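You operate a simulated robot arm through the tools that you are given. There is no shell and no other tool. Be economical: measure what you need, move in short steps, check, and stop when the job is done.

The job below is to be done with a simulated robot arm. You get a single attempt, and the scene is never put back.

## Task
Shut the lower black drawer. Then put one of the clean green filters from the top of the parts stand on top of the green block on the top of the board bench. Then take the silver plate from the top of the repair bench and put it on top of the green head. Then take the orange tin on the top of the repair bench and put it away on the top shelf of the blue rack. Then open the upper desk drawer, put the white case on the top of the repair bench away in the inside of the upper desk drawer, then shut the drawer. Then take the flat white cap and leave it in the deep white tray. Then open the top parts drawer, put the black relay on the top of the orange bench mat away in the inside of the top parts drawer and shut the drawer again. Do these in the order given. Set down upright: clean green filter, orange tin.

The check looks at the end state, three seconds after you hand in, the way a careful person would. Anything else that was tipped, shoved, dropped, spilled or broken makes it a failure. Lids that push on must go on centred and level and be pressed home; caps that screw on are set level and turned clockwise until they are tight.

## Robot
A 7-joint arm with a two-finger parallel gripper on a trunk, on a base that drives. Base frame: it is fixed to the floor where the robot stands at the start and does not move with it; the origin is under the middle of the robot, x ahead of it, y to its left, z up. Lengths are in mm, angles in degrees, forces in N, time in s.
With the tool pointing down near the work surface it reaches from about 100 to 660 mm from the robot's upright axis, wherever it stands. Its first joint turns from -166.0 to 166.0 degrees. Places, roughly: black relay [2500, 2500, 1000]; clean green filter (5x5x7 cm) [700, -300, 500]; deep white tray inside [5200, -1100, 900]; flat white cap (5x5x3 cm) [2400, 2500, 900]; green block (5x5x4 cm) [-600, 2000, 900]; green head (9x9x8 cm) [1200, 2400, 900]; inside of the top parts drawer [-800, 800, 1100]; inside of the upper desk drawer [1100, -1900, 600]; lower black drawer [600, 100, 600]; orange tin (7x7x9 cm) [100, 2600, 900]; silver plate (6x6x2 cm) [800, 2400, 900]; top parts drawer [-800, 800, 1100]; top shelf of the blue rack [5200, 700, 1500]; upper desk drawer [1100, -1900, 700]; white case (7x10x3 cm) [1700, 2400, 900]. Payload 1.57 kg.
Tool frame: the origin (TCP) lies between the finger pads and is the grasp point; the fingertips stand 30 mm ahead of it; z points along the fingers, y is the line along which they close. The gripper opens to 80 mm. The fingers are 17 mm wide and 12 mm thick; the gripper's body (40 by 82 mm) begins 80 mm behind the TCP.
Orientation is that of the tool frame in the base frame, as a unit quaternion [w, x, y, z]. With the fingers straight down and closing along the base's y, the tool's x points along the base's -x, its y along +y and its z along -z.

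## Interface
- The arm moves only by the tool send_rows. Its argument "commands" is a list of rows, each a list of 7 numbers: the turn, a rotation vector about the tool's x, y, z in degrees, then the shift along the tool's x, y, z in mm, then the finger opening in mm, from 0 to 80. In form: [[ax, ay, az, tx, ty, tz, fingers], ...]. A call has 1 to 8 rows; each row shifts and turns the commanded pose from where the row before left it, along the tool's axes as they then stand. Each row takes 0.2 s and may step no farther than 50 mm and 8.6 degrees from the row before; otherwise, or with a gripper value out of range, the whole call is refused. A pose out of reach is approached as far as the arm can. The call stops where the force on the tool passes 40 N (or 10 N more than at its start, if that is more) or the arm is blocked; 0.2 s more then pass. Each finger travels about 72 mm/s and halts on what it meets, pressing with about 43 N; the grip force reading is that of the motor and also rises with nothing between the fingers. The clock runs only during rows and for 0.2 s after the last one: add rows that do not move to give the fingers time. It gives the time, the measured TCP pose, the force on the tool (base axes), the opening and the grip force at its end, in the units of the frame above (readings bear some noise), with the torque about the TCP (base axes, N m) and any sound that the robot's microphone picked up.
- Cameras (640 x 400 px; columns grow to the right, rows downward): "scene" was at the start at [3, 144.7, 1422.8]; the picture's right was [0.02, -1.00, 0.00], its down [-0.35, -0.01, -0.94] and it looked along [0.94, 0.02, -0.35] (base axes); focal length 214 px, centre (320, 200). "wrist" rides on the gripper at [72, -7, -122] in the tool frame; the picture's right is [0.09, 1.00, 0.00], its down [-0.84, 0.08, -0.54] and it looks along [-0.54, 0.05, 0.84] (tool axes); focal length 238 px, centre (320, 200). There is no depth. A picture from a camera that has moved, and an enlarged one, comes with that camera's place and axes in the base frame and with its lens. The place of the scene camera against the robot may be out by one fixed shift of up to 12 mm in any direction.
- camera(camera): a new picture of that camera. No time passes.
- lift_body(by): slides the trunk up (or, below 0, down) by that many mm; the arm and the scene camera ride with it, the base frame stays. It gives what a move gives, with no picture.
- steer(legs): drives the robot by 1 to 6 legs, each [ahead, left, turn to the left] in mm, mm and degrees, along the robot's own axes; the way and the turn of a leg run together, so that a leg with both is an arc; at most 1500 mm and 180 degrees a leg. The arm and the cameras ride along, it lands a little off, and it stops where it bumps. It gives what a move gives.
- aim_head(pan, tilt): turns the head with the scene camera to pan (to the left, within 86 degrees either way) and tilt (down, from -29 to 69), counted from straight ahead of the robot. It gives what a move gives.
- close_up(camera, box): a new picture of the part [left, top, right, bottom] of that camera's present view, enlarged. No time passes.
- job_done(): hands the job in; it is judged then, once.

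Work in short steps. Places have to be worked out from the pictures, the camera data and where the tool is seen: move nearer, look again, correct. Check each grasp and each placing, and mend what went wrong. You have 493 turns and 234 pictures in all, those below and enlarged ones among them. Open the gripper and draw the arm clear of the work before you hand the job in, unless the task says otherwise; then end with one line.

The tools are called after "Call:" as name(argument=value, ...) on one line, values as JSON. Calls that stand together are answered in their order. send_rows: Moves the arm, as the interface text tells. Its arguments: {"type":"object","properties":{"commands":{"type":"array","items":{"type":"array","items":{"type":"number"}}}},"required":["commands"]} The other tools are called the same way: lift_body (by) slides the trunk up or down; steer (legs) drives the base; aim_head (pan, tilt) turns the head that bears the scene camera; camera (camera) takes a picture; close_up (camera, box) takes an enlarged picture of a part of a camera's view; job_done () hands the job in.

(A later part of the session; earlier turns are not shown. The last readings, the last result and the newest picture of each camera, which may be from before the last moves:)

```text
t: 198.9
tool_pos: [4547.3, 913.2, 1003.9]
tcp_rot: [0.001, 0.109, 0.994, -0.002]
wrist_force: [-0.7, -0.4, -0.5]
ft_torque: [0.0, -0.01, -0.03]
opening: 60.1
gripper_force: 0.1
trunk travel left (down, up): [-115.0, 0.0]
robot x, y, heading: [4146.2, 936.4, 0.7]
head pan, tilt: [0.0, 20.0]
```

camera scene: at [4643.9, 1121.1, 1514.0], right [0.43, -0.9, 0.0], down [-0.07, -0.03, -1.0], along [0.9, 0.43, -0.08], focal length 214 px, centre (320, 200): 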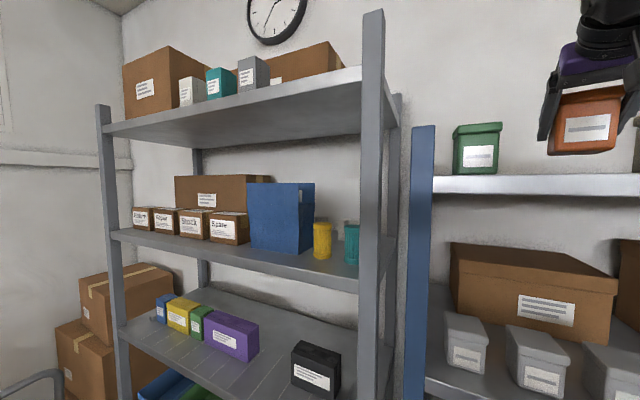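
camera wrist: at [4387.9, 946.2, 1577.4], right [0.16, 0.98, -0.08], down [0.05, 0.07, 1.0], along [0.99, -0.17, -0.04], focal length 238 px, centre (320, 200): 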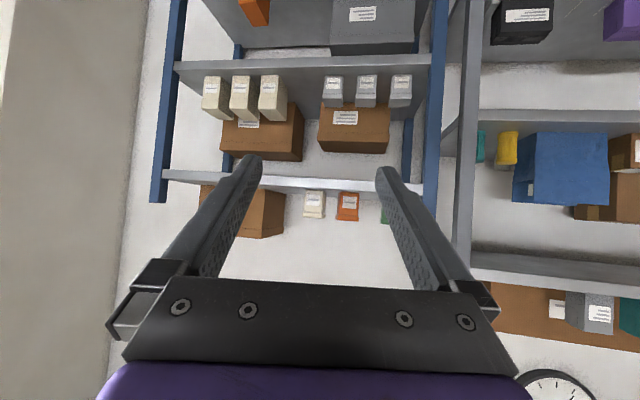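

I turn right to survey the south part of the room for a shorter route (and the white tray), straightening the tool's yaw.

Call:
send_rows(commands=[[0, 0, -6.2, 0, 0, 0, 60], [0, 0, -6.2, 0, 0, 0, 60]])

Call:
steer(legs=[[0, 0, -90]])

Call:
camera(camera="scene")

Call:
aim_head(pan=40, tilt=15)

Call:
camera(camera="scene")

```text
t: 199.5
tool_pos: [4546.6, 912.9, 1003.1]
tcp_rot: [0.0, 0.0, 1.0, -0.002]
wrist_force: [0.3, 0.2, 1.7]
ft_torque: [-0.02, 0.02, 0.01]
opening: 59.9
gripper_force: 0.1
trunk travel left (down, up): [-115.0, 0.0]
robot x, y, heading: [4151.3, 935.6, 0.7]
head pan, tilt: [0.0, 20.0]
```

```text
t: 203.9
tool_pos: [4119.6, 538.3, 1003.6]
tcp_rot: [-0.001, 0.715, 0.699, -0.002]
wrist_force: [0.6, -0.3, 0.8]
ft_torque: [-0.03, 0.0, -0.04]
opening: 60.2
gripper_force: 0.1
trunk travel left (down, up): [-115.0, 0.0]
robot x, y, heading: [4149.5, 934.9, -90.6]
head pan, tilt: [0.0, 20.0]
```

```text
132 pictures are left
camera scene: at [4288.8, 933.1, 1488.9], right [-1.0, 0.01, 0.0], down [0.0, 0.34, -0.94], along [-0.01, -0.94, -0.34], focal length 214 px, centre (320, 200)
```

scene: 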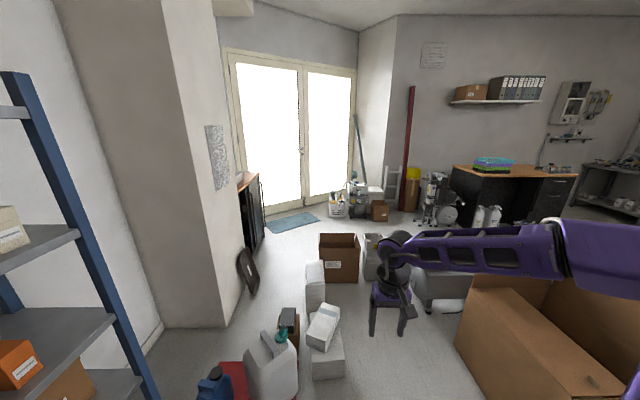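

```text
t: 205.0
tool_pos: [4120.7, 537.8, 1003.6]
tcp_rot: [-0.001, 0.715, 0.699, -0.002]
wrist_force: [0.2, -0.9, 0.6]
ft_torque: [-0.02, 0.0, -0.02]
opening: 59.9
gripper_force: 0.0
trunk travel left (down, up): [-115.0, 0.0]
robot x, y, heading: [4150.5, 935.9, -90.4]
head pan, tilt: [40.0, 15.0]
```

```text
131 pictures are left
camera scene: at [4349.0, 954.1, 1497.0], right [-0.77, -0.64, 0.0], down [-0.16, 0.2, -0.97], along [0.61, -0.75, -0.26], focal length 214 px, centre (320, 200)
```

scene: 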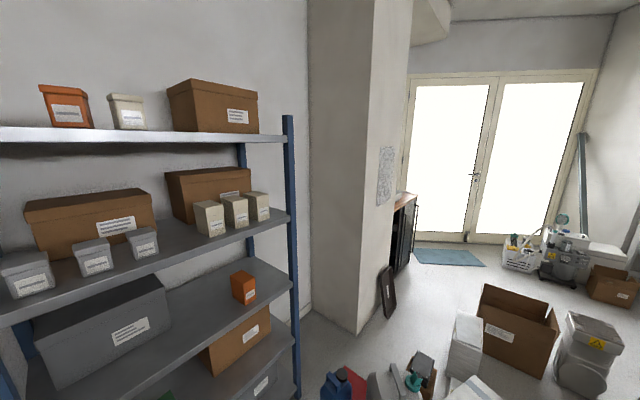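

South is cluttered with boxes, so I take the known north aisle back, then head down the west aisle toward the desk.

Call:
steer(legs=[[0, 0, -89.5], [0, -760, 0], [1500, 0, 0], [1500, 0, 0], [950, 0, 0]])

Call:
steer(legs=[[0, 0, 90], [1500, 0, 0], [1000, 0, 0]])

Call:
aim_head(pan=20, tilt=20)

Call:
camera(camera="scene")

```text
t: 235.1
tool_pos: [-168.1, 1698.0, 1002.3]
tcp_rot: [-0.002, 1.0, 0.003, 0.001]
wrist_force: [-0.5, 0.0, -0.1]
ft_torque: [-0.02, -0.02, 0.0]
opening: 59.9
gripper_force: 0.0
trunk travel left (down, up): [-115.0, 0.0]
robot x, y, heading: [230.2, 1677.3, -179.1]
head pan, tilt: [40.0, 15.0]
```

```text
t: 251.3
tool_pos: [256.8, -1229.5, 1003.6]
tcp_rot: [-0.001, 0.71, 0.704, -0.002]
wrist_force: [-0.3, 0.3, 0.1]
ft_torque: [0.0, 0.02, 0.02]
opening: 60.2
gripper_force: 0.0
trunk travel left (down, up): [-115.0, 0.0]
robot x, y, heading: [281.1, -829.4, -89.7]
head pan, tilt: [40.0, 15.0]
```

```text
t: 252.2
tool_pos: [256.8, -1229.6, 1005.2]
tcp_rot: [-0.003, 0.71, 0.705, -0.001]
wrist_force: [0.2, -0.6, -0.3]
ft_torque: [0.01, -0.01, -0.02]
opening: 59.9
gripper_force: 0.1
trunk travel left (down, up): [-115.0, 0.0]
robot x, y, heading: [282.5, -829.4, -89.6]
head pan, tilt: [20.0, 20.0]
```

```text
130 pictures are left
camera scene: at [451.9, -824.9, 1488.9], right [-0.94, -0.35, 0.0], down [-0.12, 0.32, -0.94], along [0.33, -0.88, -0.34], focal length 214 px, centre (320, 200)
```

scene: 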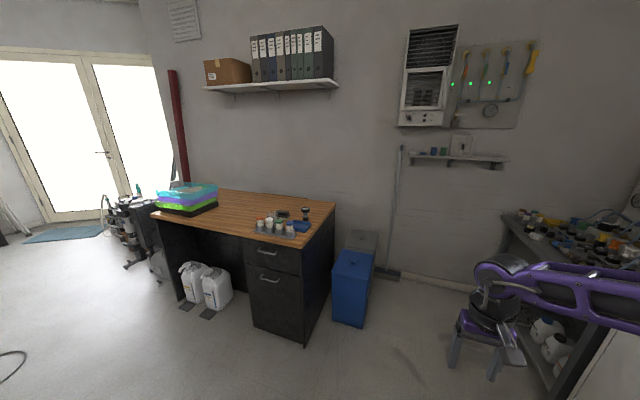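

The desk pedestal's front is at y≈-1795 with the upper drawer handle near (1158,-1770,738). I drive in front of it and lower the trunk.

Call:
steer(legs=[[270, 0, 0], [0, 880, 0]])

Call:
lift_body(by=-65)

Call:
aim_head(pan=0, tilt=40)

Call:
camera(camera="scene")

Call:
camera(camera="wrist")

```text
t: 262.4
tool_pos: [1128.1, -1495.5, 1004.8]
tcp_rot: [-0.001, 0.709, 0.706, -0.001]
wrist_force: [0.1, -0.2, -0.3]
ft_torque: [0.0, -0.01, 0.0]
opening: 59.9
gripper_force: 0.0
trunk travel left (down, up): [-115.0, 0.0]
robot x, y, heading: [1147.3, -1094.3, -89.4]
head pan, tilt: [20.0, 20.0]
```

```text
t: 263.5
tool_pos: [1126.6, -1495.3, 939.5]
tcp_rot: [-0.002, 0.707, 0.707, -0.002]
wrist_force: [-0.1, 0.1, -0.3]
ft_torque: [-0.02, -0.01, 0.03]
opening: 59.9
gripper_force: 0.1
trunk travel left (down, up): [-50.0, 65.0]
robot x, y, heading: [1149.6, -1095.6, -89.6]
head pan, tilt: [20.0, 20.0]
```

```text
t: 264.3
tool_pos: [1127.4, -1495.4, 939.4]
tcp_rot: [-0.002, 0.708, 0.707, -0.002]
wrist_force: [0.2, 0.7, -0.2]
ft_torque: [-0.03, -0.02, -0.02]
opening: 60.0
gripper_force: 0.1
trunk travel left (down, up): [-50.0, 65.0]
robot x, y, heading: [1147.2, -1100.2, -89.5]
head pan, tilt: [0.0, 40.0]
```

```text
129 pictures are left
camera scene: at [1288.7, -1088.5, 1392.6], right [-1.0, -0.01, 0.0], down [-0.01, 0.64, -0.77], along [0.01, -0.77, -0.64], focal length 214 px, centre (320, 200)
```

scene: 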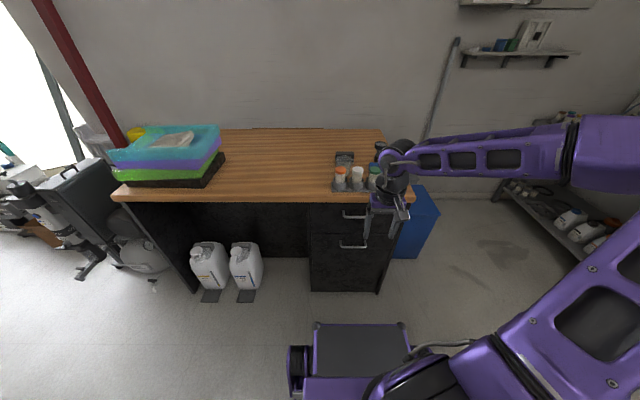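

```text
128 pictures are left
camera wrist: at [1122.6, -1422.8, 1060.4], right [1.0, 0.09, -0.01], down [0.08, -0.84, 0.54], along [0.04, -0.54, -0.84], focal length 238 px, centre (320, 200)
```

wrist: 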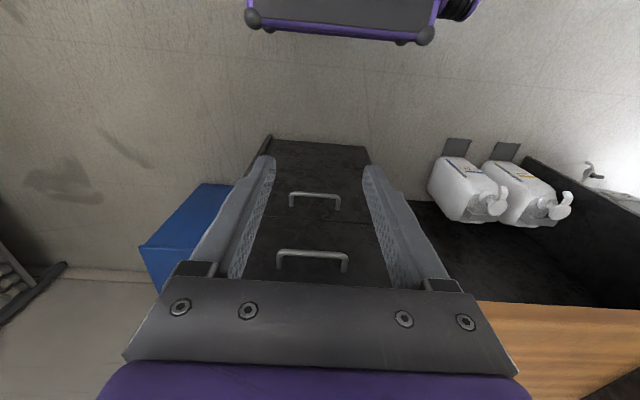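

The upper handle is roughly at (1140,-1765,740). I move down and ahead, then tilt the tool toward the drawer.

Call:
send_rows(commands=[[0, 0, 0, -25, 5, 40, 60], [0, 0, 0, -25, 5, 40, 60], [0, -8.5, 0, 0, 0, 0, 60], [0, -8.5, 0, 0, 0, 0, 60], [0, -8.5, 0, 0, 0, 0, 60], [0, -8.5, 0, 0, 0, 0, 60], [0, -8.5, 0, 0, 0, 0, 60], [0, -8.5, 0, 0, 0, 0, 60]])

Call:
camera(camera="wrist")

```text
t: 266.1
tool_pos: [1136.5, -1562.6, 857.0]
tcp_rot: [0.302, 0.639, 0.638, -0.306]
wrist_force: [-0.1, -0.4, 0.1]
ft_torque: [0.02, -0.01, 0.01]
opening: 59.9
gripper_force: 0.1
out of reach, approached as far as the arm can: row 8
trunk travel left (down, up): [-50.0, 65.0]
robot x, y, heading: [1145.9, -1099.1, -89.5]
head pan, tilt: [0.0, 40.0]
```

```text
127 pictures are left
camera wrist: at [1131.8, -1421.3, 877.0], right [1.0, 0.06, -0.08], down [0.08, -0.11, 0.99], along [0.05, -0.99, -0.11], focal length 238 px, centre (320, 200)
```

wrist: 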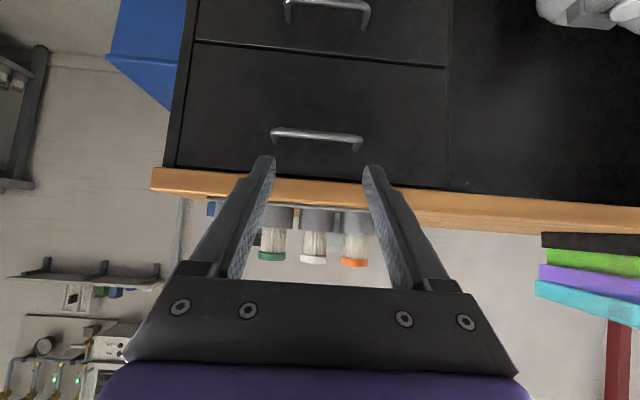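

The handle bar is at about (1136,-1745,748), 130 mm wide. I roll the gripper 90° so the fingers will close vertically on the bar, while flattening the tool.

Call:
send_rows(commands=[[0, 0, 8.4, 0, 0, 0, 60], [0, 0, 8.4, 0, 0, 0, 60], [0, 0, 8.4, 0, 0, 0, 60], [0, 0, 8.4, 0, 0, 0, 60], [0, 0, 8.4, 0, 0, 0, 60], [0, 0, 8.4, 0, 0, 0, 60], [0, 0, 8.4, 0, 0, 0, 60], [0, 0, 8.4, 0, 0, 0, 60]])

Call:
send_rows(commands=[[0, 0, 8.4, 0, 0, 0, 60], [0, 0, 8.4, 0, 0, 0, 60], [0, 0, 6, 0, 0, 0, 60]])

Call:
camera(camera="wrist")

```text
t: 267.9
tool_pos: [1135.4, -1562.2, 856.4]
tcp_rot: [0.421, 0.885, 0.177, -0.087]
wrist_force: [0.7, 0.5, -0.5]
ft_torque: [0.0, -0.01, 0.03]
opening: 60.0
gripper_force: 0.0
trunk travel left (down, up): [-50.0, 65.0]
robot x, y, heading: [1148.5, -1100.2, -89.4]
head pan, tilt: [0.0, 40.0]
```

```text
t: 268.7
tool_pos: [1135.5, -1563.3, 856.5]
tcp_rot: [0.431, 0.903, -0.002, -0.002]
wrist_force: [0.6, 0.4, -0.3]
ft_torque: [0.01, -0.02, 0.02]
opening: 59.8
gripper_force: 0.0
trunk travel left (down, up): [-50.0, 65.0]
robot x, y, heading: [1150.2, -1096.5, -89.2]
head pan, tilt: [0.0, 40.0]
```

```text
126 pictures are left
camera wrist: at [1209.1, -1463.6, 927.6], right [0.09, -0.63, 0.77], down [-0.83, 0.38, 0.4], along [-0.54, -0.68, -0.49], focal length 238 px, centre (320, 200)
```

wrist: 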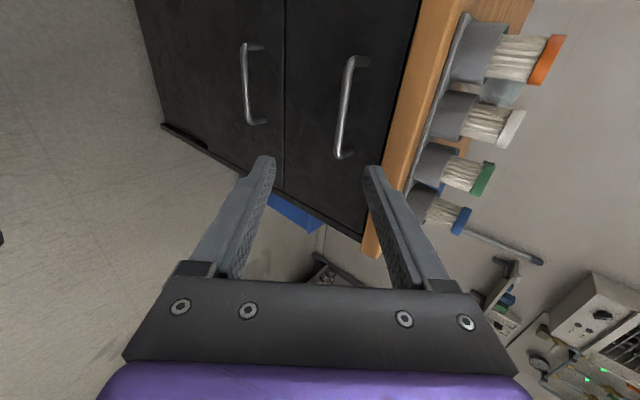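

Call:
send_rows(commands=[[0, 0, 0, 0, -6, 38, 60], [0, 0, 0, 0, -6, 38, 60], [0, 0, 0, 0, -6, 38, 60], [-7.2, 0, 0, 0, 0, 0, 60], [-7.2, 0, 0, 0, 0, 0, 60], [-7.2, 0, 0, 0, 0, 0, 60], [-7.2, 0, 0, 0, 0, 0, 60]])

Call:
camera(camera="wrist")

Call:
camera(camera="scene")

```text
t: 270.3
tool_pos: [1135.0, -1641.0, 771.4]
tcp_rot: [0.642, 0.767, 0.001, -0.003]
wrist_force: [-0.4, 0.3, -0.6]
ft_torque: [0.0, -0.02, 0.03]
opening: 60.0
gripper_force: 0.0
trunk travel left (down, up): [-50.0, 65.0]
robot x, y, heading: [1148.0, -1097.6, -89.6]
head pan, tilt: [0.0, 40.0]
```

```text
125 pictures are left
camera wrist: at [1208.3, -1518.6, 785.6], right [0.1, -0.17, 0.98], down [-0.83, 0.52, 0.18], along [-0.54, -0.83, -0.1], focal length 238 px, centre (320, 200)
```

wrist: 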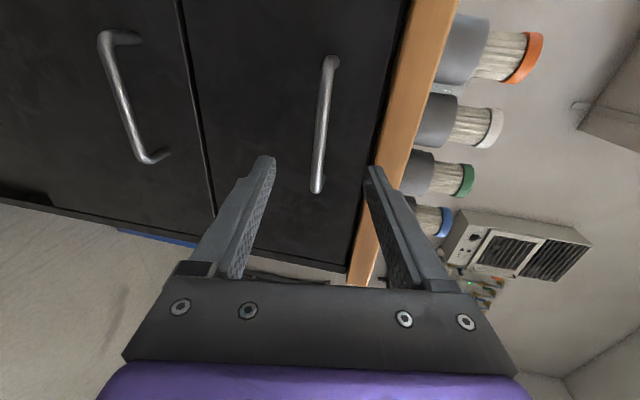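

```text
124 pictures are left
camera scene: at [1288.5, -1088.4, 1392.5], right [-1.0, -0.01, 0.0], down [-0.01, 0.64, -0.77], along [0.01, -0.77, -0.64], focal length 214 px, centre (320, 200)
```

scene: 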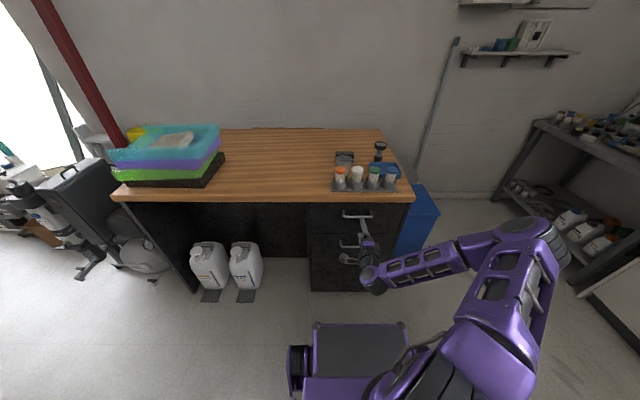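

The fingers straddle the bar's height well. I narrow the opening to 36 and advance until the fingertips pass the bar.

Call:
send_rows(commands=[[0, 0, 0, 0, -1, 20, 36], [0, 0, 0, 0, -1, 25, 36], [0, 0, 0, 0, -1, 25, 36]])

Call:
camera(camera="wrist")

```text
t: 271.1
tool_pos: [1134.9, -1707.0, 755.1]
tcp_rot: [0.642, 0.767, 0.0, -0.003]
wrist_force: [0.1, 0.4, 0.1]
ft_torque: [-0.01, 0.01, 0.07]
opening: 35.7
gripper_force: 0.1
trunk travel left (down, up): [-50.0, 65.0]
robot x, y, heading: [1147.9, -1094.5, -89.4]
head pan, tilt: [0.0, 40.0]
```

```text
123 pictures are left
camera wrist: at [1208.2, -1585.7, 768.7], right [0.1, -0.18, 0.98], down [-0.83, 0.52, 0.18], along [-0.54, -0.83, -0.1], focal length 238 px, centre (320, 200)
```

wrist: 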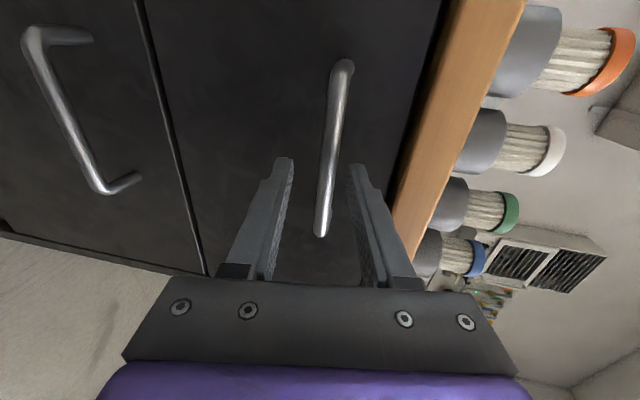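

The bar lies ~4 mm toward the upper finger; I correct and advance 25 mm more, then close.

Call:
send_rows(commands=[[0, 0, 0, 0, 4, 12, 36], [0, 0, 0, 0, 1, 13, 36], [0, 0, 0, 0, 0, 0, 0], [0, 0, 0, 0, 0, 0, 0], [0, 0, 0, 0, 0, 0, 0]])

Call:
camera(camera="wrist")

```text
t: 272.3
tool_pos: [1134.7, -1732.2, 755.1]
tcp_rot: [0.641, 0.767, 0.001, -0.003]
wrist_force: [0.2, -0.3, -1.1]
ft_torque: [0.02, -0.26, -0.1]
opening: 11.9
gripper_force: 29.3
trunk travel left (down, up): [-50.0, 65.0]
robot x, y, heading: [1148.8, -1095.8, -89.3]
head pan, tilt: [0.0, 40.0]
```

```text
122 pictures are left
camera wrist: at [1209.0, -1611.1, 769.8], right [0.1, -0.18, 0.98], down [-0.83, 0.52, 0.18], along [-0.54, -0.83, -0.1], focal length 238 px, centre (320, 200)
```

wrist: 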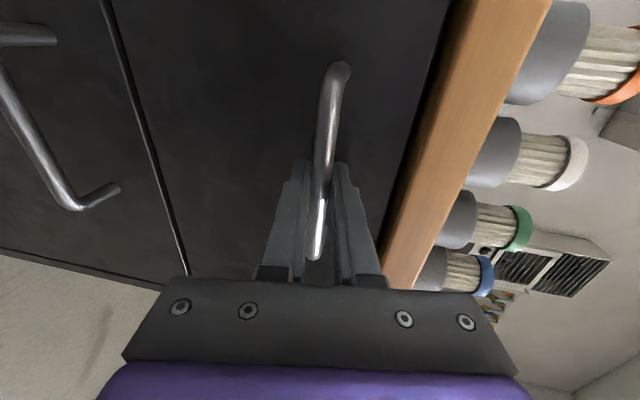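

The bar is gripped (12 mm). I pull straight out.

Call:
send_rows(commands=[[0, 0, 0, 0, -3.5, -19.7, 0], [0, 0, 0, 0, -5.3, -29.5, 0], [0, 0, 0, 0, -5.3, -29.5, 0], [0, 0, 0, 0, -5.3, -29.5, 0], [0, 0, 0, 0, -5.3, -29.5, 0], [0, 0, 0, 0, -5.3, -29.5, 0]])

Call:
camera(camera="scene")

Call:
camera(camera="wrist")

```text
t: 273.7
tool_pos: [1135.0, -1563.3, 755.0]
tcp_rot: [0.637, 0.771, 0.0, -0.004]
wrist_force: [-6.3, 1.0, -18.1]
ft_torque: [0.1, -0.32, 0.01]
opening: 11.7
gripper_force: 28.8
out of reach, approached as far as the arm can: row 6
trunk travel left (down, up): [-50.0, 65.0]
robot x, y, heading: [1152.2, -1100.8, -89.6]
head pan, tilt: [0.0, 40.0]
```

```text
121 pictures are left
camera scene: at [1288.1, -1089.5, 1392.1], right [-1.0, -0.01, 0.0], down [-0.01, 0.64, -0.77], along [0.01, -0.77, -0.64], focal length 214 px, centre (320, 200)
```

scene: 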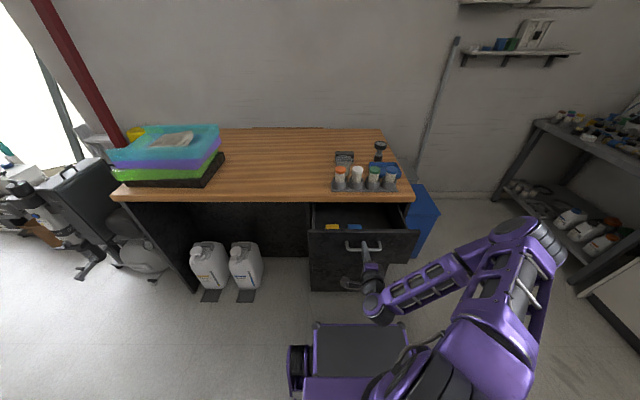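

```text
120 pictures are left
camera wrist: at [1208.5, -1442.9, 771.0], right [0.1, -0.19, 0.98], down [-0.83, 0.52, 0.18], along [-0.54, -0.83, -0.11], focal length 238 px, centre (320, 200)
```

wrist: 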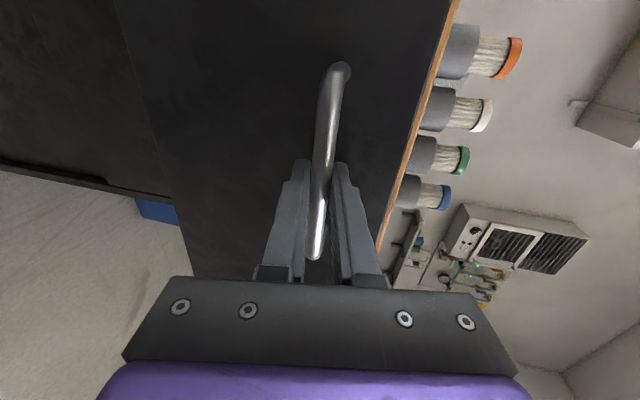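

The drawer is open 170 mm. I drive back 90 mm with the grip to open it further.

Call:
steer(legs=[[-90, 0, 0]])

Call:
camera(camera="scene")

```text
t: 274.9
tool_pos: [1134.3, -1480.8, 755.0]
tcp_rot: [0.636, 0.772, 0.001, -0.004]
wrist_force: [-1.1, 0.9, 5.0]
ft_torque: [0.04, -0.28, 0.12]
opening: 11.8
gripper_force: 29.1
trunk travel left (down, up): [-50.0, 65.0]
robot x, y, heading: [1148.6, -1018.5, -89.1]
head pan, tilt: [0.0, 40.0]
stopped in leg 1: the force on the tool passed its limit at 46 N (the readings are from after the stop); the commanded pose is now the measured one
```

```text
119 pictures are left
camera scene: at [1288.0, -1005.4, 1392.7], right [-1.0, -0.01, 0.0], down [-0.01, 0.64, -0.77], along [0.01, -0.77, -0.64], focal length 214 px, centre (320, 200)
```

scene: 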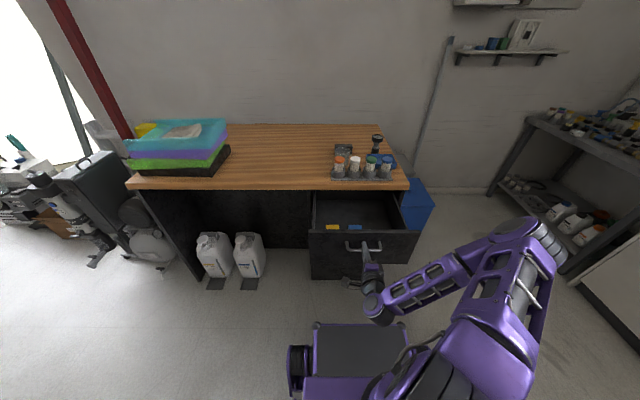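

Drawer is open by ~250 mm. I release the handle and back off, then restore the tool to vertical.

Call:
send_rows(commands=[[0, 0, 0, 0, 0, 0, 36], [0, 0, 0, 0, 0, 0, 36], [0, 0, 0, 0, 0, -20, 40]])

Call:
steer(legs=[[-250, 0, 0]])

Call:
camera(camera="scene")

```text
t: 275.7
tool_pos: [1134.6, -1464.6, 765.2]
tcp_rot: [0.634, 0.773, 0.001, -0.006]
wrist_force: [0.3, 0.2, 1.0]
ft_torque: [0.0, 0.01, 0.01]
opening: 40.0
gripper_force: 0.0
out of reach, approached as far as the arm can: row 3
trunk travel left (down, up): [-50.0, 65.0]
robot x, y, heading: [1147.2, -1015.8, -89.4]
head pan, tilt: [0.0, 40.0]
```

```text
t: 276.4
tool_pos: [1134.5, -1465.4, 765.6]
tcp_rot: [0.635, 0.773, 0.001, -0.005]
wrist_force: [0.5, 0.1, -0.5]
ft_torque: [0.0, -0.02, -0.01]
opening: 39.8
gripper_force: 0.2
trunk travel left (down, up): [-50.0, 65.0]
robot x, y, heading: [1150.3, -1013.3, -89.3]
head pan, tilt: [0.0, 40.0]
stopped in leg 1: the robot was blocked; the commanded pose is now the measured one
```

```text
118 pictures are left
camera scene: at [1288.4, -1005.6, 1392.5], right [-1.0, -0.01, 0.0], down [-0.01, 0.64, -0.77], along [0.01, -0.77, -0.64], focal length 214 px, centre (320, 200)
```

scene: 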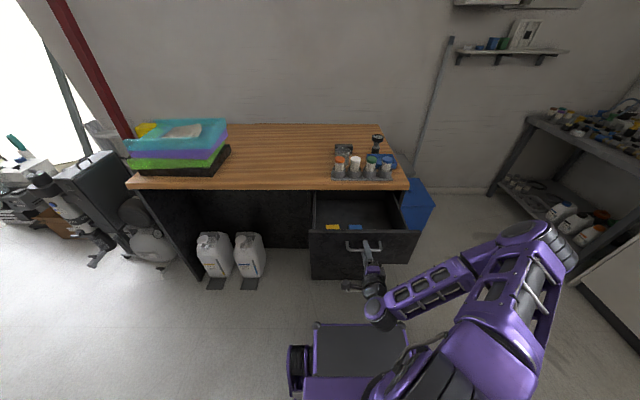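

The base is blocked behind, so I free the fingers with the arm: open wide, pitch the tool down and draw it back.

Call:
send_rows(commands=[[0, 0, 0, 0, 0, 0, 80], [0, 0, 0, 0, 0, 0, 80], [7, 0, 0, 0, 0, 0, 80], [7, 0, 0, 0, 0, 0, 80], [7, 0, 0, 0, 0, -10, 80], [7, 0, 0, 0, 0, -15, 80], [0, 0, 0, 0, 0, -20, 80]])

Call:
camera(camera="wrist")

```text
t: 278.0
tool_pos: [1134.8, -1455.1, 773.4]
tcp_rot: [0.428, 0.904, 0.0, -0.005]
wrist_force: [0.0, 0.8, 0.3]
ft_torque: [-0.01, 0.04, 0.02]
opening: 80.0
gripper_force: 0.0
out of reach, approached as far as the arm can: row 6, 7
trunk travel left (down, up): [-50.0, 65.0]
robot x, y, heading: [1149.7, -1012.9, -89.7]
head pan, tilt: [0.0, 40.0]
```

```text
117 pictures are left
camera wrist: at [1208.5, -1355.9, 846.0], right [0.1, -0.63, 0.77], down [-0.83, 0.37, 0.41], along [-0.55, -0.68, -0.49], focal length 238 px, centre (320, 200)
```

wrist: 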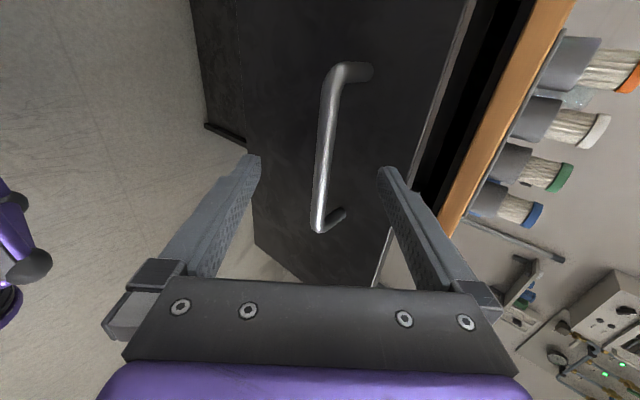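

The lower finger is now clear of the bar. I lift straight up and then bring the tool back to vertical.

Call:
send_rows(commands=[[0, 0, 0, 0, 27, -22, 80], [0, 0, 0, 0, 31, -25, 80], [0, 0, 0, 0, 31, -25, 80], [0, 0, 0, 0, 31, -25, 80], [8, 0, 0, 0, 10, -10, 80], [8, 0, 0, 0, 10, -10, 80], [8, 0, 0, 0, 0, -10, 80], [8, 0, 0, 0, 0, -10, 80]])

Call:
send_rows(commands=[[8, 0, -8, 0, 0, 0, 80], [8, 0, -2, 0, 0, 0, 80], [3, 0, -8, 0, 0, 0, 80], [0, 0, -8.4, 0, 0, 0, 80], [0, 0, -8.4, 0, 0, 0, 80], [0, 0, -8.4, 0, 0, 0, 80]])

Call:
aim_head(pan=85, tilt=35)

Call:
camera(camera="scene")

```text
t: 279.8
tool_pos: [1134.5, -1468.3, 970.1]
tcp_rot: [0.163, 0.987, -0.001, -0.004]
wrist_force: [0.1, -0.1, 0.8]
ft_torque: [0.0, -0.03, -0.01]
opening: 80.3
gripper_force: 0.1
out of reach, approached as far as the arm can: row 1, 2
trunk travel left (down, up): [-50.0, 65.0]
robot x, y, heading: [1151.5, -1015.4, -89.4]
head pan, tilt: [0.0, 40.0]
```

```text
refused: row 1 steps farther than a row can; nothing moved
```

```text
t: 281.4
tool_pos: [1134.9, -1469.6, 969.6]
tcp_rot: [0.163, 0.987, -0.002, -0.005]
wrist_force: [-0.1, 0.2, 0.6]
ft_torque: [0.01, 0.01, -0.02]
opening: 80.0
gripper_force: 0.1
trunk travel left (down, up): [-50.0, 65.0]
robot x, y, heading: [1146.5, -1014.6, -89.4]
head pan, tilt: [85.0, 35.0]
```

```text
116 pictures are left
camera scene: at [1375.2, -927.2, 1400.1], right [-0.08, -1.0, 0.0], down [-0.57, 0.04, -0.82], along [0.82, -0.06, -0.57], focal length 214 px, centre (320, 200)
```

scene: 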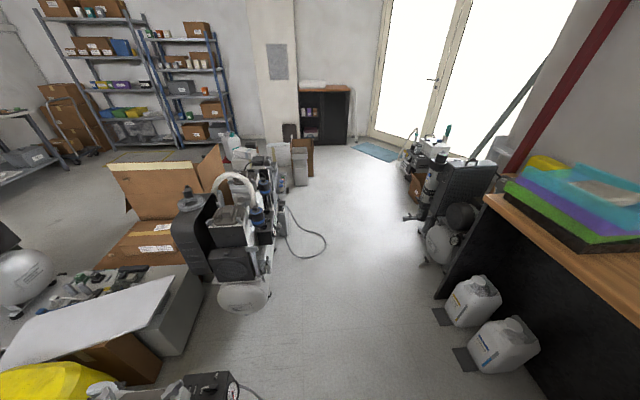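

I can see an open south passage toward the door-side cabinet with the white tray. I finish levelling the tool and undo the roll.

Call:
send_rows(commands=[[8, 0, 0, 0, 0, 0, 80], [8, 0, 0, 0, 0, 0, 80], [2.8, 0, 0, 0, 0, 0, 80], [0, 0, -8.5, 0, 0, 0, 80], [0, 0, -8.5, 0, 0, 0, 80], [0, 0, -8.5, 0, 0, 0, 80], [0, 0, -8.5, 0, 0, 0, 80], [0, 0, -8.5, 0, 0, 0, 80]])

Call:
send_rows(commands=[[0, 0, -8.5, 0, 0, 0, 80], [0, 0, -8.5, 0, 0, 0, 80], [0, 0, -8.5, 0, 0, 0, 80], [0, 0, -8.5, 0, 0, 0, 80], [0, 0, -8.5, 0, 0, 0, 80], [0, 0, -5, 0, 0, 0, 80]])

Call:
camera(camera="wrist")

```text
t: 283.2
tool_pos: [1133.4, -1468.6, 968.5]
tcp_rot: [-0.001, 0.933, 0.36, -0.003]
wrist_force: [0.0, -0.6, -0.6]
ft_torque: [0.01, -0.02, -0.02]
opening: 80.1
gripper_force: 0.0
trunk travel left (down, up): [-50.0, 65.0]
robot x, y, heading: [1148.7, -1013.9, -89.1]
head pan, tilt: [85.0, 35.0]
```

```text
t: 284.6
tool_pos: [1134.2, -1467.3, 967.7]
tcp_rot: [-0.003, 0.709, 0.706, -0.004]
wrist_force: [-0.7, -0.2, -0.3]
ft_torque: [0.02, 0.0, -0.01]
opening: 79.8
gripper_force: 0.0
trunk travel left (down, up): [-50.0, 65.0]
robot x, y, heading: [1148.4, -1018.0, -89.4]
head pan, tilt: [85.0, 35.0]
```

```text
115 pictures are left
camera wrist: at [1130.4, -1395.7, 1089.7], right [1.0, 0.09, -0.01], down [0.08, -0.84, 0.54], along [0.04, -0.54, -0.84], focal length 238 px, centre (320, 200)
```

wrist: 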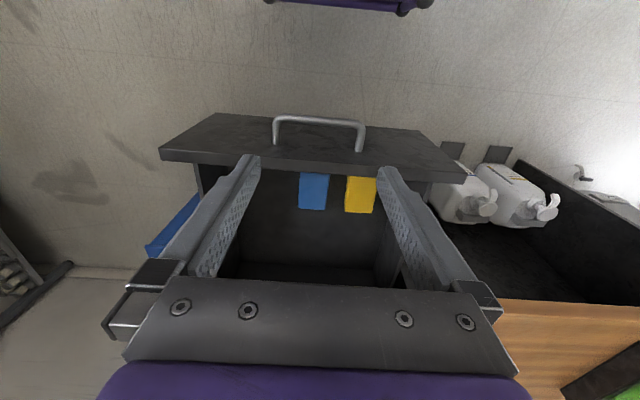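

Interior is visible with blue and yellow items near the front and free space behind. Now I go fetch the white case from the repair bench.

Call:
steer(legs=[[60, 0, 0], [0, -880, 0], [0, 0, 179.5], [1500, 0, 0], [1100, 0, 0], [0, -1430, 0]])

Call:
aim_head(pan=0, tilt=30)

Call:
camera(camera="scene")

```text
t: 324.6
tool_pos: [1615.6, 1929.6, 968.0]
tcp_rot: [0.002, -0.7, 0.714, -0.003]
wrist_force: [0.2, -0.2, 0.6]
ft_torque: [-0.01, 0.03, 0.01]
opening: 80.1
gripper_force: 0.1
trunk travel left (down, up): [-50.0, 65.0]
robot x, y, heading: [1591.1, 1471.1, 90.0]
head pan, tilt: [85.0, 35.0]
stopped in leg 6: the robot was blocked; the commanded pose is now the measured one
```

```text
t: 326.2
tool_pos: [1616.0, 1928.4, 967.8]
tcp_rot: [0.004, -0.699, 0.715, -0.003]
wrist_force: [-0.4, -0.5, 0.2]
ft_torque: [-0.02, -0.01, 0.02]
opening: 79.9
gripper_force: 0.1
trunk travel left (down, up): [-50.0, 65.0]
robot x, y, heading: [1592.5, 1476.1, 90.1]
head pan, tilt: [0.0, 30.0]
```

```text
114 pictures are left
camera scene: at [1452.9, 1479.6, 1407.8], right [1.0, 0.0, 0.0], down [0.0, -0.5, -0.87], along [0.0, 0.87, -0.5], focal length 214 px, centre (320, 200)
```

scene: 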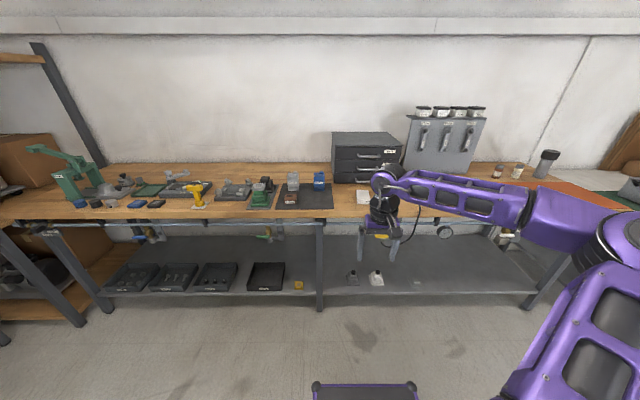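

The base bumped something on the right at y≈1475; I move forward away from it, then look at the case with the wrist camera and check what's behind.

Call:
steer(legs=[[330, 0, 0]])

Call:
aim_head(pan=-86, tilt=35)

Call:
camera(camera="scene")

Call:
camera(camera="wrist")

```text
t: 328.4
tool_pos: [1617.1, 2253.8, 968.5]
tcp_rot: [0.003, -0.698, 0.716, -0.003]
wrist_force: [-0.5, -0.4, 0.3]
ft_torque: [-0.02, 0.02, -0.02]
opening: 80.3
gripper_force: 0.0
trunk travel left (down, up): [-50.0, 65.0]
robot x, y, heading: [1594.3, 1805.5, 89.3]
head pan, tilt: [0.0, 30.0]
```

```text
t: 330.0
tool_pos: [1617.7, 2252.5, 967.5]
tcp_rot: [0.003, -0.698, 0.716, -0.003]
wrist_force: [0.5, 0.5, -0.9]
ft_torque: [0.0, -0.03, 0.0]
opening: 79.8
gripper_force: 0.2
trunk travel left (down, up): [-50.0, 65.0]
robot x, y, heading: [1597.5, 1802.4, 89.7]
head pan, tilt: [-85.9, 35.0]
```

```text
113 pictures are left
camera scene: at [1541.9, 1720.9, 1400.1], right [0.07, -1.0, 0.0], down [-0.57, -0.04, -0.82], along [0.82, 0.05, -0.57], focal length 214 px, centre (320, 200)
```

scene: 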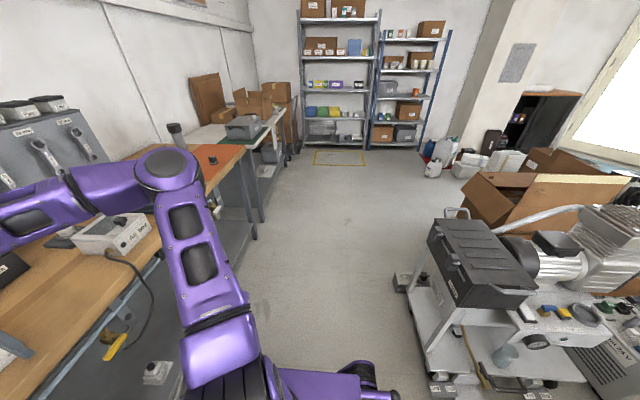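

```text
112 pictures are left
camera wrist: at [1623.1, 2183.0, 1089.6], right [-1.0, -0.07, -0.01], down [-0.06, 0.84, 0.54], along [-0.03, 0.54, -0.84], focal length 238 px, centre (320, 200)
```

wrist: 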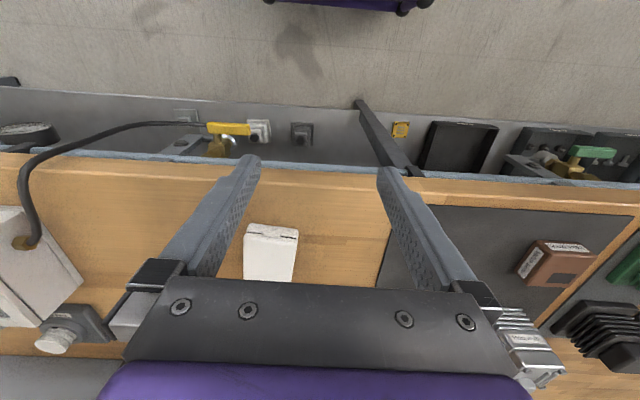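

The cart looks undisturbed. The case is near (1665,2415). I move the hand closer and look from above.

Call:
send_rows(commands=[[0, 0, 0, -45, -20, -10, 80], [0, 0, 0, -40, -20, -10, 80]])

Call:
camera(camera="wrist")

```text
refused: row 1 steps farther than a row can; nothing moved
```

```text
111 pictures are left
camera wrist: at [1623.1, 2183.0, 1089.6], right [-1.0, -0.07, -0.01], down [-0.06, 0.84, 0.54], along [-0.03, 0.54, -0.84], focal length 238 px, centre (320, 200)
```

wrist: 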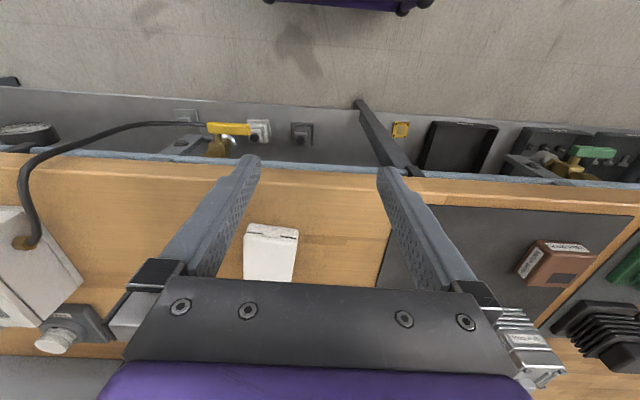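

Call:
send_rows(commands=[[0, 0, 0, -42, -20, -10, 80], [0, 0, 0, -42, -20, -10, 80]])

Call:
camera(camera="wrist")

```text
t: 330.6
tool_pos: [1660.2, 2339.4, 989.4]
tcp_rot: [0.003, -0.697, 0.717, -0.003]
wrist_force: [-0.1, -0.3, -0.1]
ft_torque: [0.02, 0.03, 0.04]
opening: 79.9
gripper_force: 0.1
trunk travel left (down, up): [-50.0, 65.0]
robot x, y, heading: [1594.4, 1800.7, 89.4]
head pan, tilt: [-85.9, 35.0]
```

```text
110 pictures are left
camera wrist: at [1664.9, 2268.4, 1110.6], right [-1.0, -0.07, -0.01], down [-0.06, 0.84, 0.54], along [-0.03, 0.54, -0.84], focal length 238 px, centre (320, 200)
```

wrist: 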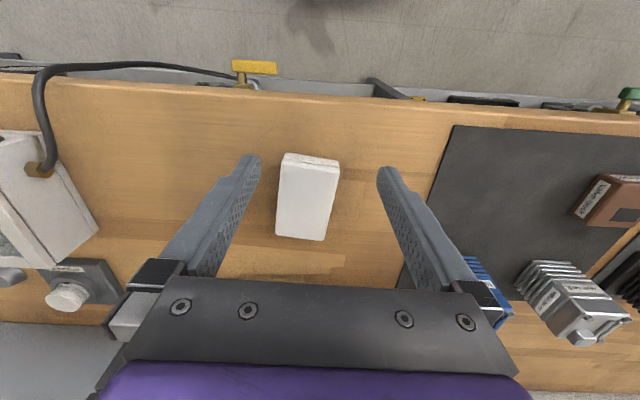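

Case top centre ≈ (1673,2416), 58×92 mm, turned −6°. I move over it and turn the gripper to match.

Call:
send_rows(commands=[[0, 0, 4.5, -38, -6, 0, 80], [0, 0, 0, -38, -6, 30, 80]])

Call:
camera(camera="wrist")

```text
t: 331.2
tool_pos: [1677.5, 2416.6, 958.1]
tcp_rot: [0.002, -0.669, 0.743, -0.003]
wrist_force: [-0.4, 0.3, 0.4]
ft_torque: [0.02, 0.04, 0.02]
opening: 80.0
gripper_force: 0.1
trunk travel left (down, up): [-50.0, 65.0]
robot x, y, heading: [1592.8, 1802.4, 89.7]
head pan, tilt: [-85.9, 35.0]
```

```text
109 pictures are left
camera wrist: at [1675.5, 2344.6, 1080.7], right [-1.0, 0.01, -0.01], down [0.01, 0.84, 0.54], along [0.01, 0.54, -0.84], focal length 238 px, centre (320, 200)
```

wrist: 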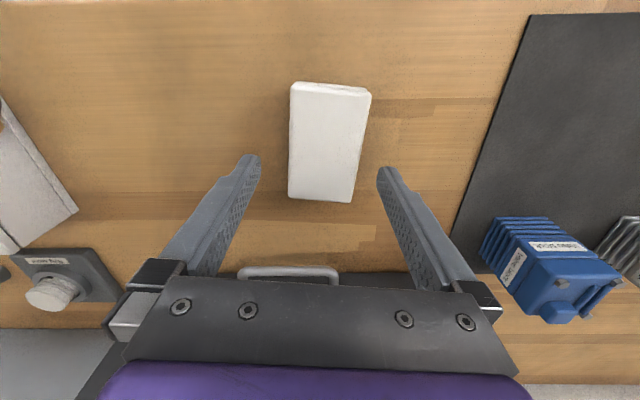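

Shift 4 mm and descend to grip.

Call:
send_rows(commands=[[0, 0, 0, 0, 4, 25, 80], [0, 0, 0, 0, 0, 25, 80], [0, 0, 0, 0, 0, 7, 80], [0, 0, 0, 0, 0, 0, 45], [0, 0, 0, 0, 0, 0, 45], [0, 0, 0, 0, 0, 0, 45]])

Call:
send_rows(commands=[[0, 0, 0, 0, 0, -20, 45], [0, 0, 0, 0, 0, -40, 45], [0, 0, 0, 20, 0, -30, 45], [0, 0, 0, 40, 0, 0, 45], [0, 0, 0, 40, 0, 0, 45]])

Call:
camera(camera="wrist")

```text
t: 332.6
tool_pos: [1674.1, 2414.7, 903.4]
tcp_rot: [0.003, -0.669, 0.743, -0.003]
wrist_force: [0.3, 0.7, -0.4]
ft_torque: [0.02, 0.03, 0.0]
opening: 60.9
gripper_force: 42.8
trunk travel left (down, up): [-50.0, 65.0]
robot x, y, heading: [1595.5, 1800.5, 90.1]
head pan, tilt: [-85.9, 35.0]
```

```text
t: 333.8
tool_pos: [1662.2, 2313.6, 994.4]
tcp_rot: [0.003, -0.669, 0.743, -0.003]
wrist_force: [-0.1, 1.4, -0.1]
ft_torque: [0.0, -0.01, 0.0]
opening: 61.1
gripper_force: 42.6
trunk travel left (down, up): [-50.0, 65.0]
robot x, y, heading: [1594.8, 1804.7, 89.4]
head pan, tilt: [-85.9, 35.0]
```

```text
108 pictures are left
camera wrist: at [1662.1, 2241.2, 1115.2], right [-1.0, 0.01, -0.01], down [0.01, 0.84, 0.54], along [0.01, 0.54, -0.84], focal length 238 px, centre (320, 200)
```

wrist: 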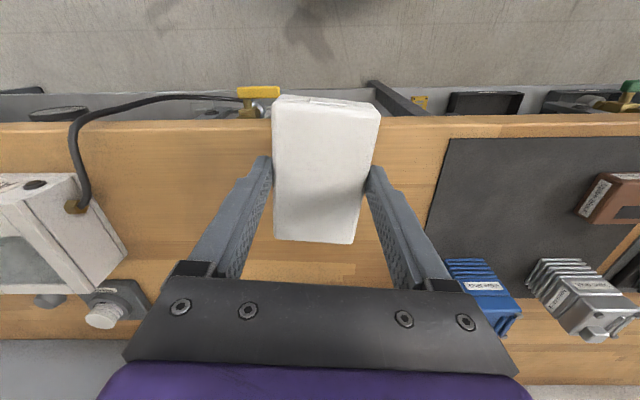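

The case is held. I retract and drive back to the open drawer.

Call:
send_rows(commands=[[0, 0, 0, 40, 20, 0, 45], [0, 0, 0, 30, 20, 0, 45], [0, 0, 0, 20, 20, 0, 45]])

Call:
steer(legs=[[-100, 0, 0], [0, 1380, 0], [0, 0, -179], [1500, 0, 0], [1280, 0, 0]])

Call:
aim_head(pan=0, tilt=35)

```text
t: 334.6
tool_pos: [1593.4, 2229.6, 991.7]
tcp_rot: [0.002, -0.67, 0.743, -0.004]
wrist_force: [1.1, 0.5, 0.1]
ft_torque: [0.01, -0.03, -0.02]
opening: 60.8
gripper_force: 42.4
trunk travel left (down, up): [-50.0, 65.0]
robot x, y, heading: [1596.6, 1800.5, 89.7]
head pan, tilt: [-85.9, 35.0]
```

```text
t: 369.5
tool_pos: [16.4, -1496.1, 991.1]
tcp_rot: [-0.003, 0.763, 0.647, -0.003]
wrist_force: [0.3, 0.7, -2.1]
ft_torque: [-0.01, -0.04, -0.01]
opening: 60.8
gripper_force: 42.6
trunk travel left (down, up): [-50.0, 65.0]
robot x, y, heading: [39.6, -1066.8, -93.9]
head pan, tilt: [-85.9, 35.0]
```

```text
t: 371.1
tool_pos: [16.0, -1496.2, 990.6]
tcp_rot: [-0.003, 0.762, 0.647, -0.003]
wrist_force: [0.6, 0.2, -0.4]
ft_torque: [0.01, 0.02, -0.02]
opening: 61.0
gripper_force: 43.4
trunk travel left (down, up): [-50.0, 65.0]
robot x, y, heading: [42.6, -1064.4, -93.9]
head pan, tilt: [0.0, 35.0]
```

I correct heading and move left in front of the drawer.

Call:
steer(legs=[[0, 0, 3.9], [0, 1090, 0]])

Call:
camera(camera="wrist")

Call:
camera(camera="scene")

```text
t: 382.2
tool_pos: [1137.0, -1473.7, 990.4]
tcp_rot: [-0.003, 0.727, 0.686, -0.002]
wrist_force: [-0.9, -0.1, -0.9]
ft_torque: [0.03, -0.03, -0.01]
opening: 61.1
gripper_force: 43.0
trunk travel left (down, up): [-50.0, 65.0]
robot x, y, heading: [1114.5, -1047.2, -87.5]
head pan, tilt: [0.0, 35.0]
```

```text
107 pictures are left
camera wrist: at [1136.7, -1400.6, 1112.3], right [1.0, 0.04, -0.01], down [0.03, -0.84, 0.54], along [0.01, -0.54, -0.84], focal length 238 px, centre (320, 200)
```

wrist: 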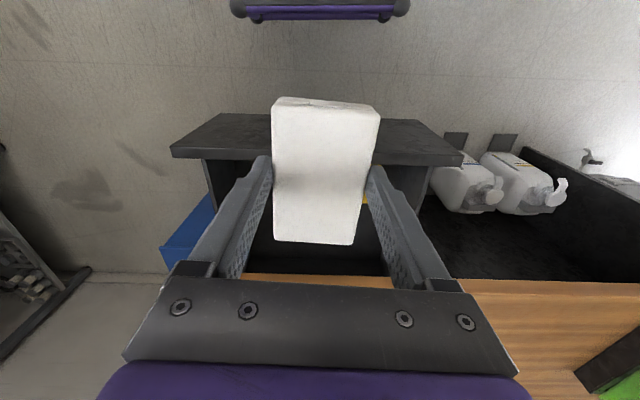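

```text
106 pictures are left
camera scene: at [1255.5, -1035.0, 1400.1], right [-1.0, -0.04, 0.0], down [-0.02, 0.57, -0.82], along [0.03, -0.82, -0.57], focal length 214 px, centre (320, 200)
```

scene: 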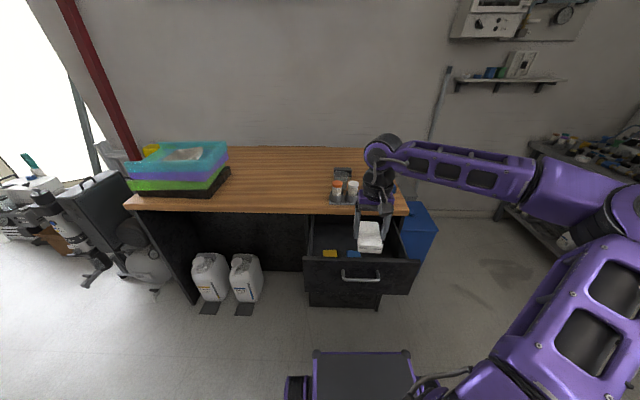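

The drawer's left part (x≈960–1100) is free; the blue and yellow items lie at x≈1106–1281. I move the case over (1032,-1655).

Call:
send_rows(commands=[[0, 0, 0, -36, -21, 0, 45], [0, 0, 0, -36, -21, 0, 45], [0, 0, 0, -36, -21, 0, 45], [0, 0, 0, -36, -21, 0, 45], [0, 0, 0, -36, -21, 0, 45], [0, 0, 0, 0, 0, 40, 45], [0, 0, 0, 0, 0, 40, 45]])

Call:
camera(camera="wrist")

Call:
close_up(camera="scene", box=[280, 150, 460, 310])

```text
t: 383.8
tool_pos: [1021.8, -1646.8, 911.4]
tcp_rot: [-0.003, 0.727, 0.687, -0.003]
wrist_force: [0.2, 0.3, 0.1]
ft_torque: [0.03, 0.01, 0.04]
opening: 61.1
gripper_force: 42.9
trunk travel left (down, up): [-50.0, 65.0]
robot x, y, heading: [1119.4, -1047.2, -87.7]
head pan, tilt: [0.0, 35.0]
```

```text
105 pictures are left
camera wrist: at [1022.2, -1572.7, 1033.2], right [1.0, 0.04, -0.01], down [0.03, -0.84, 0.54], along [0.01, -0.54, -0.84], focal length 238 px, centre (320, 200)
```

wrist: 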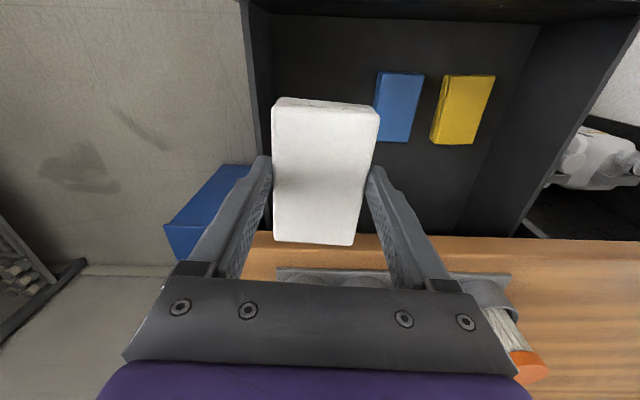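

```text
2.50 times, centred on (370, 230) of scene
camera zoom: at [1255.6, -1034.9, 1400.1], right [-1.0, -0.04, 0.0], down [-0.02, 0.57, -0.82], along [0.03, -0.82, -0.57], focal length 536 px, centre (195, 125)
```

zoom: 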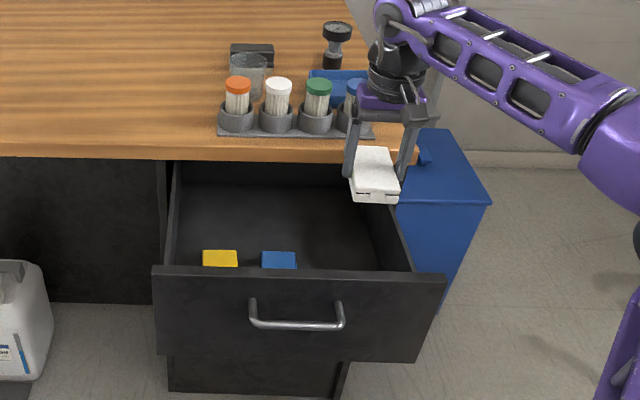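

I shift to x≈1038 to be between the wall and the blue item, then lower into the drawer in steps.

Call:
send_rows(commands=[[0, 0, 0, 0, 16, 20, 45], [0, 0, 0, 0, 0, 40, 45], [0, 0, 0, 0, 0, 40, 45], [0, 0, 0, 0, 0, 40, 45], [0, 0, 0, 0, 0, 40, 45]])

Call:
camera(camera="wrist")

Call:
close_up(camera="scene", box=[280, 150, 460, 310])

```text
t: 385.0
tool_pos: [1035.7, -1646.2, 729.8]
tcp_rot: [-0.003, 0.727, 0.687, -0.004]
wrist_force: [-1.5, 0.2, 0.5]
ft_torque: [-0.01, -0.02, 0.04]
opening: 61.2
gripper_force: 42.8
trunk travel left (down, up): [-50.0, 65.0]
robot x, y, heading: [1116.3, -1048.4, -87.9]
head pan, tilt: [0.0, 35.0]
```

```text
103 pictures are left
camera wrist: at [1035.6, -1572.9, 851.3], right [1.0, 0.03, -0.01], down [0.03, -0.84, 0.54], along [0.01, -0.54, -0.84], focal length 238 px, centre (320, 200)
```

wrist: 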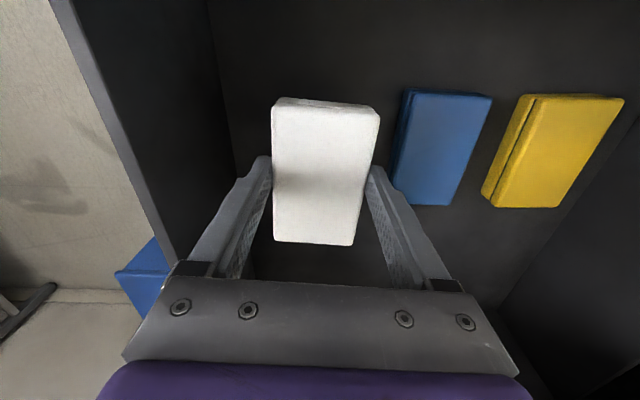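

```text
2.50 times, centred on (370, 230) of scene
camera zoom: at [1255.5, -1034.9, 1400.1], right [-1.0, -0.04, 0.0], down [-0.02, 0.57, -0.82], along [0.03, -0.82, -0.57], focal length 536 px, centre (195, 125)
```

zoom: 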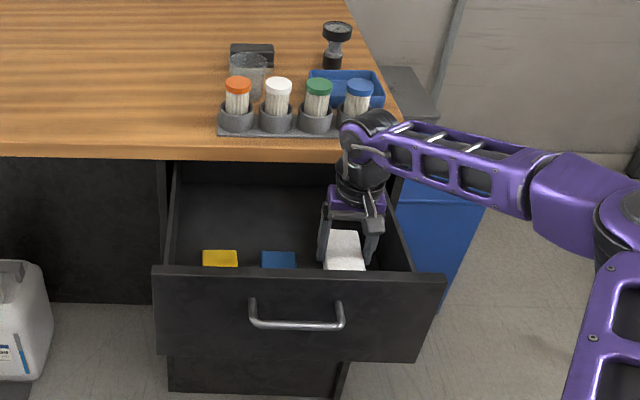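

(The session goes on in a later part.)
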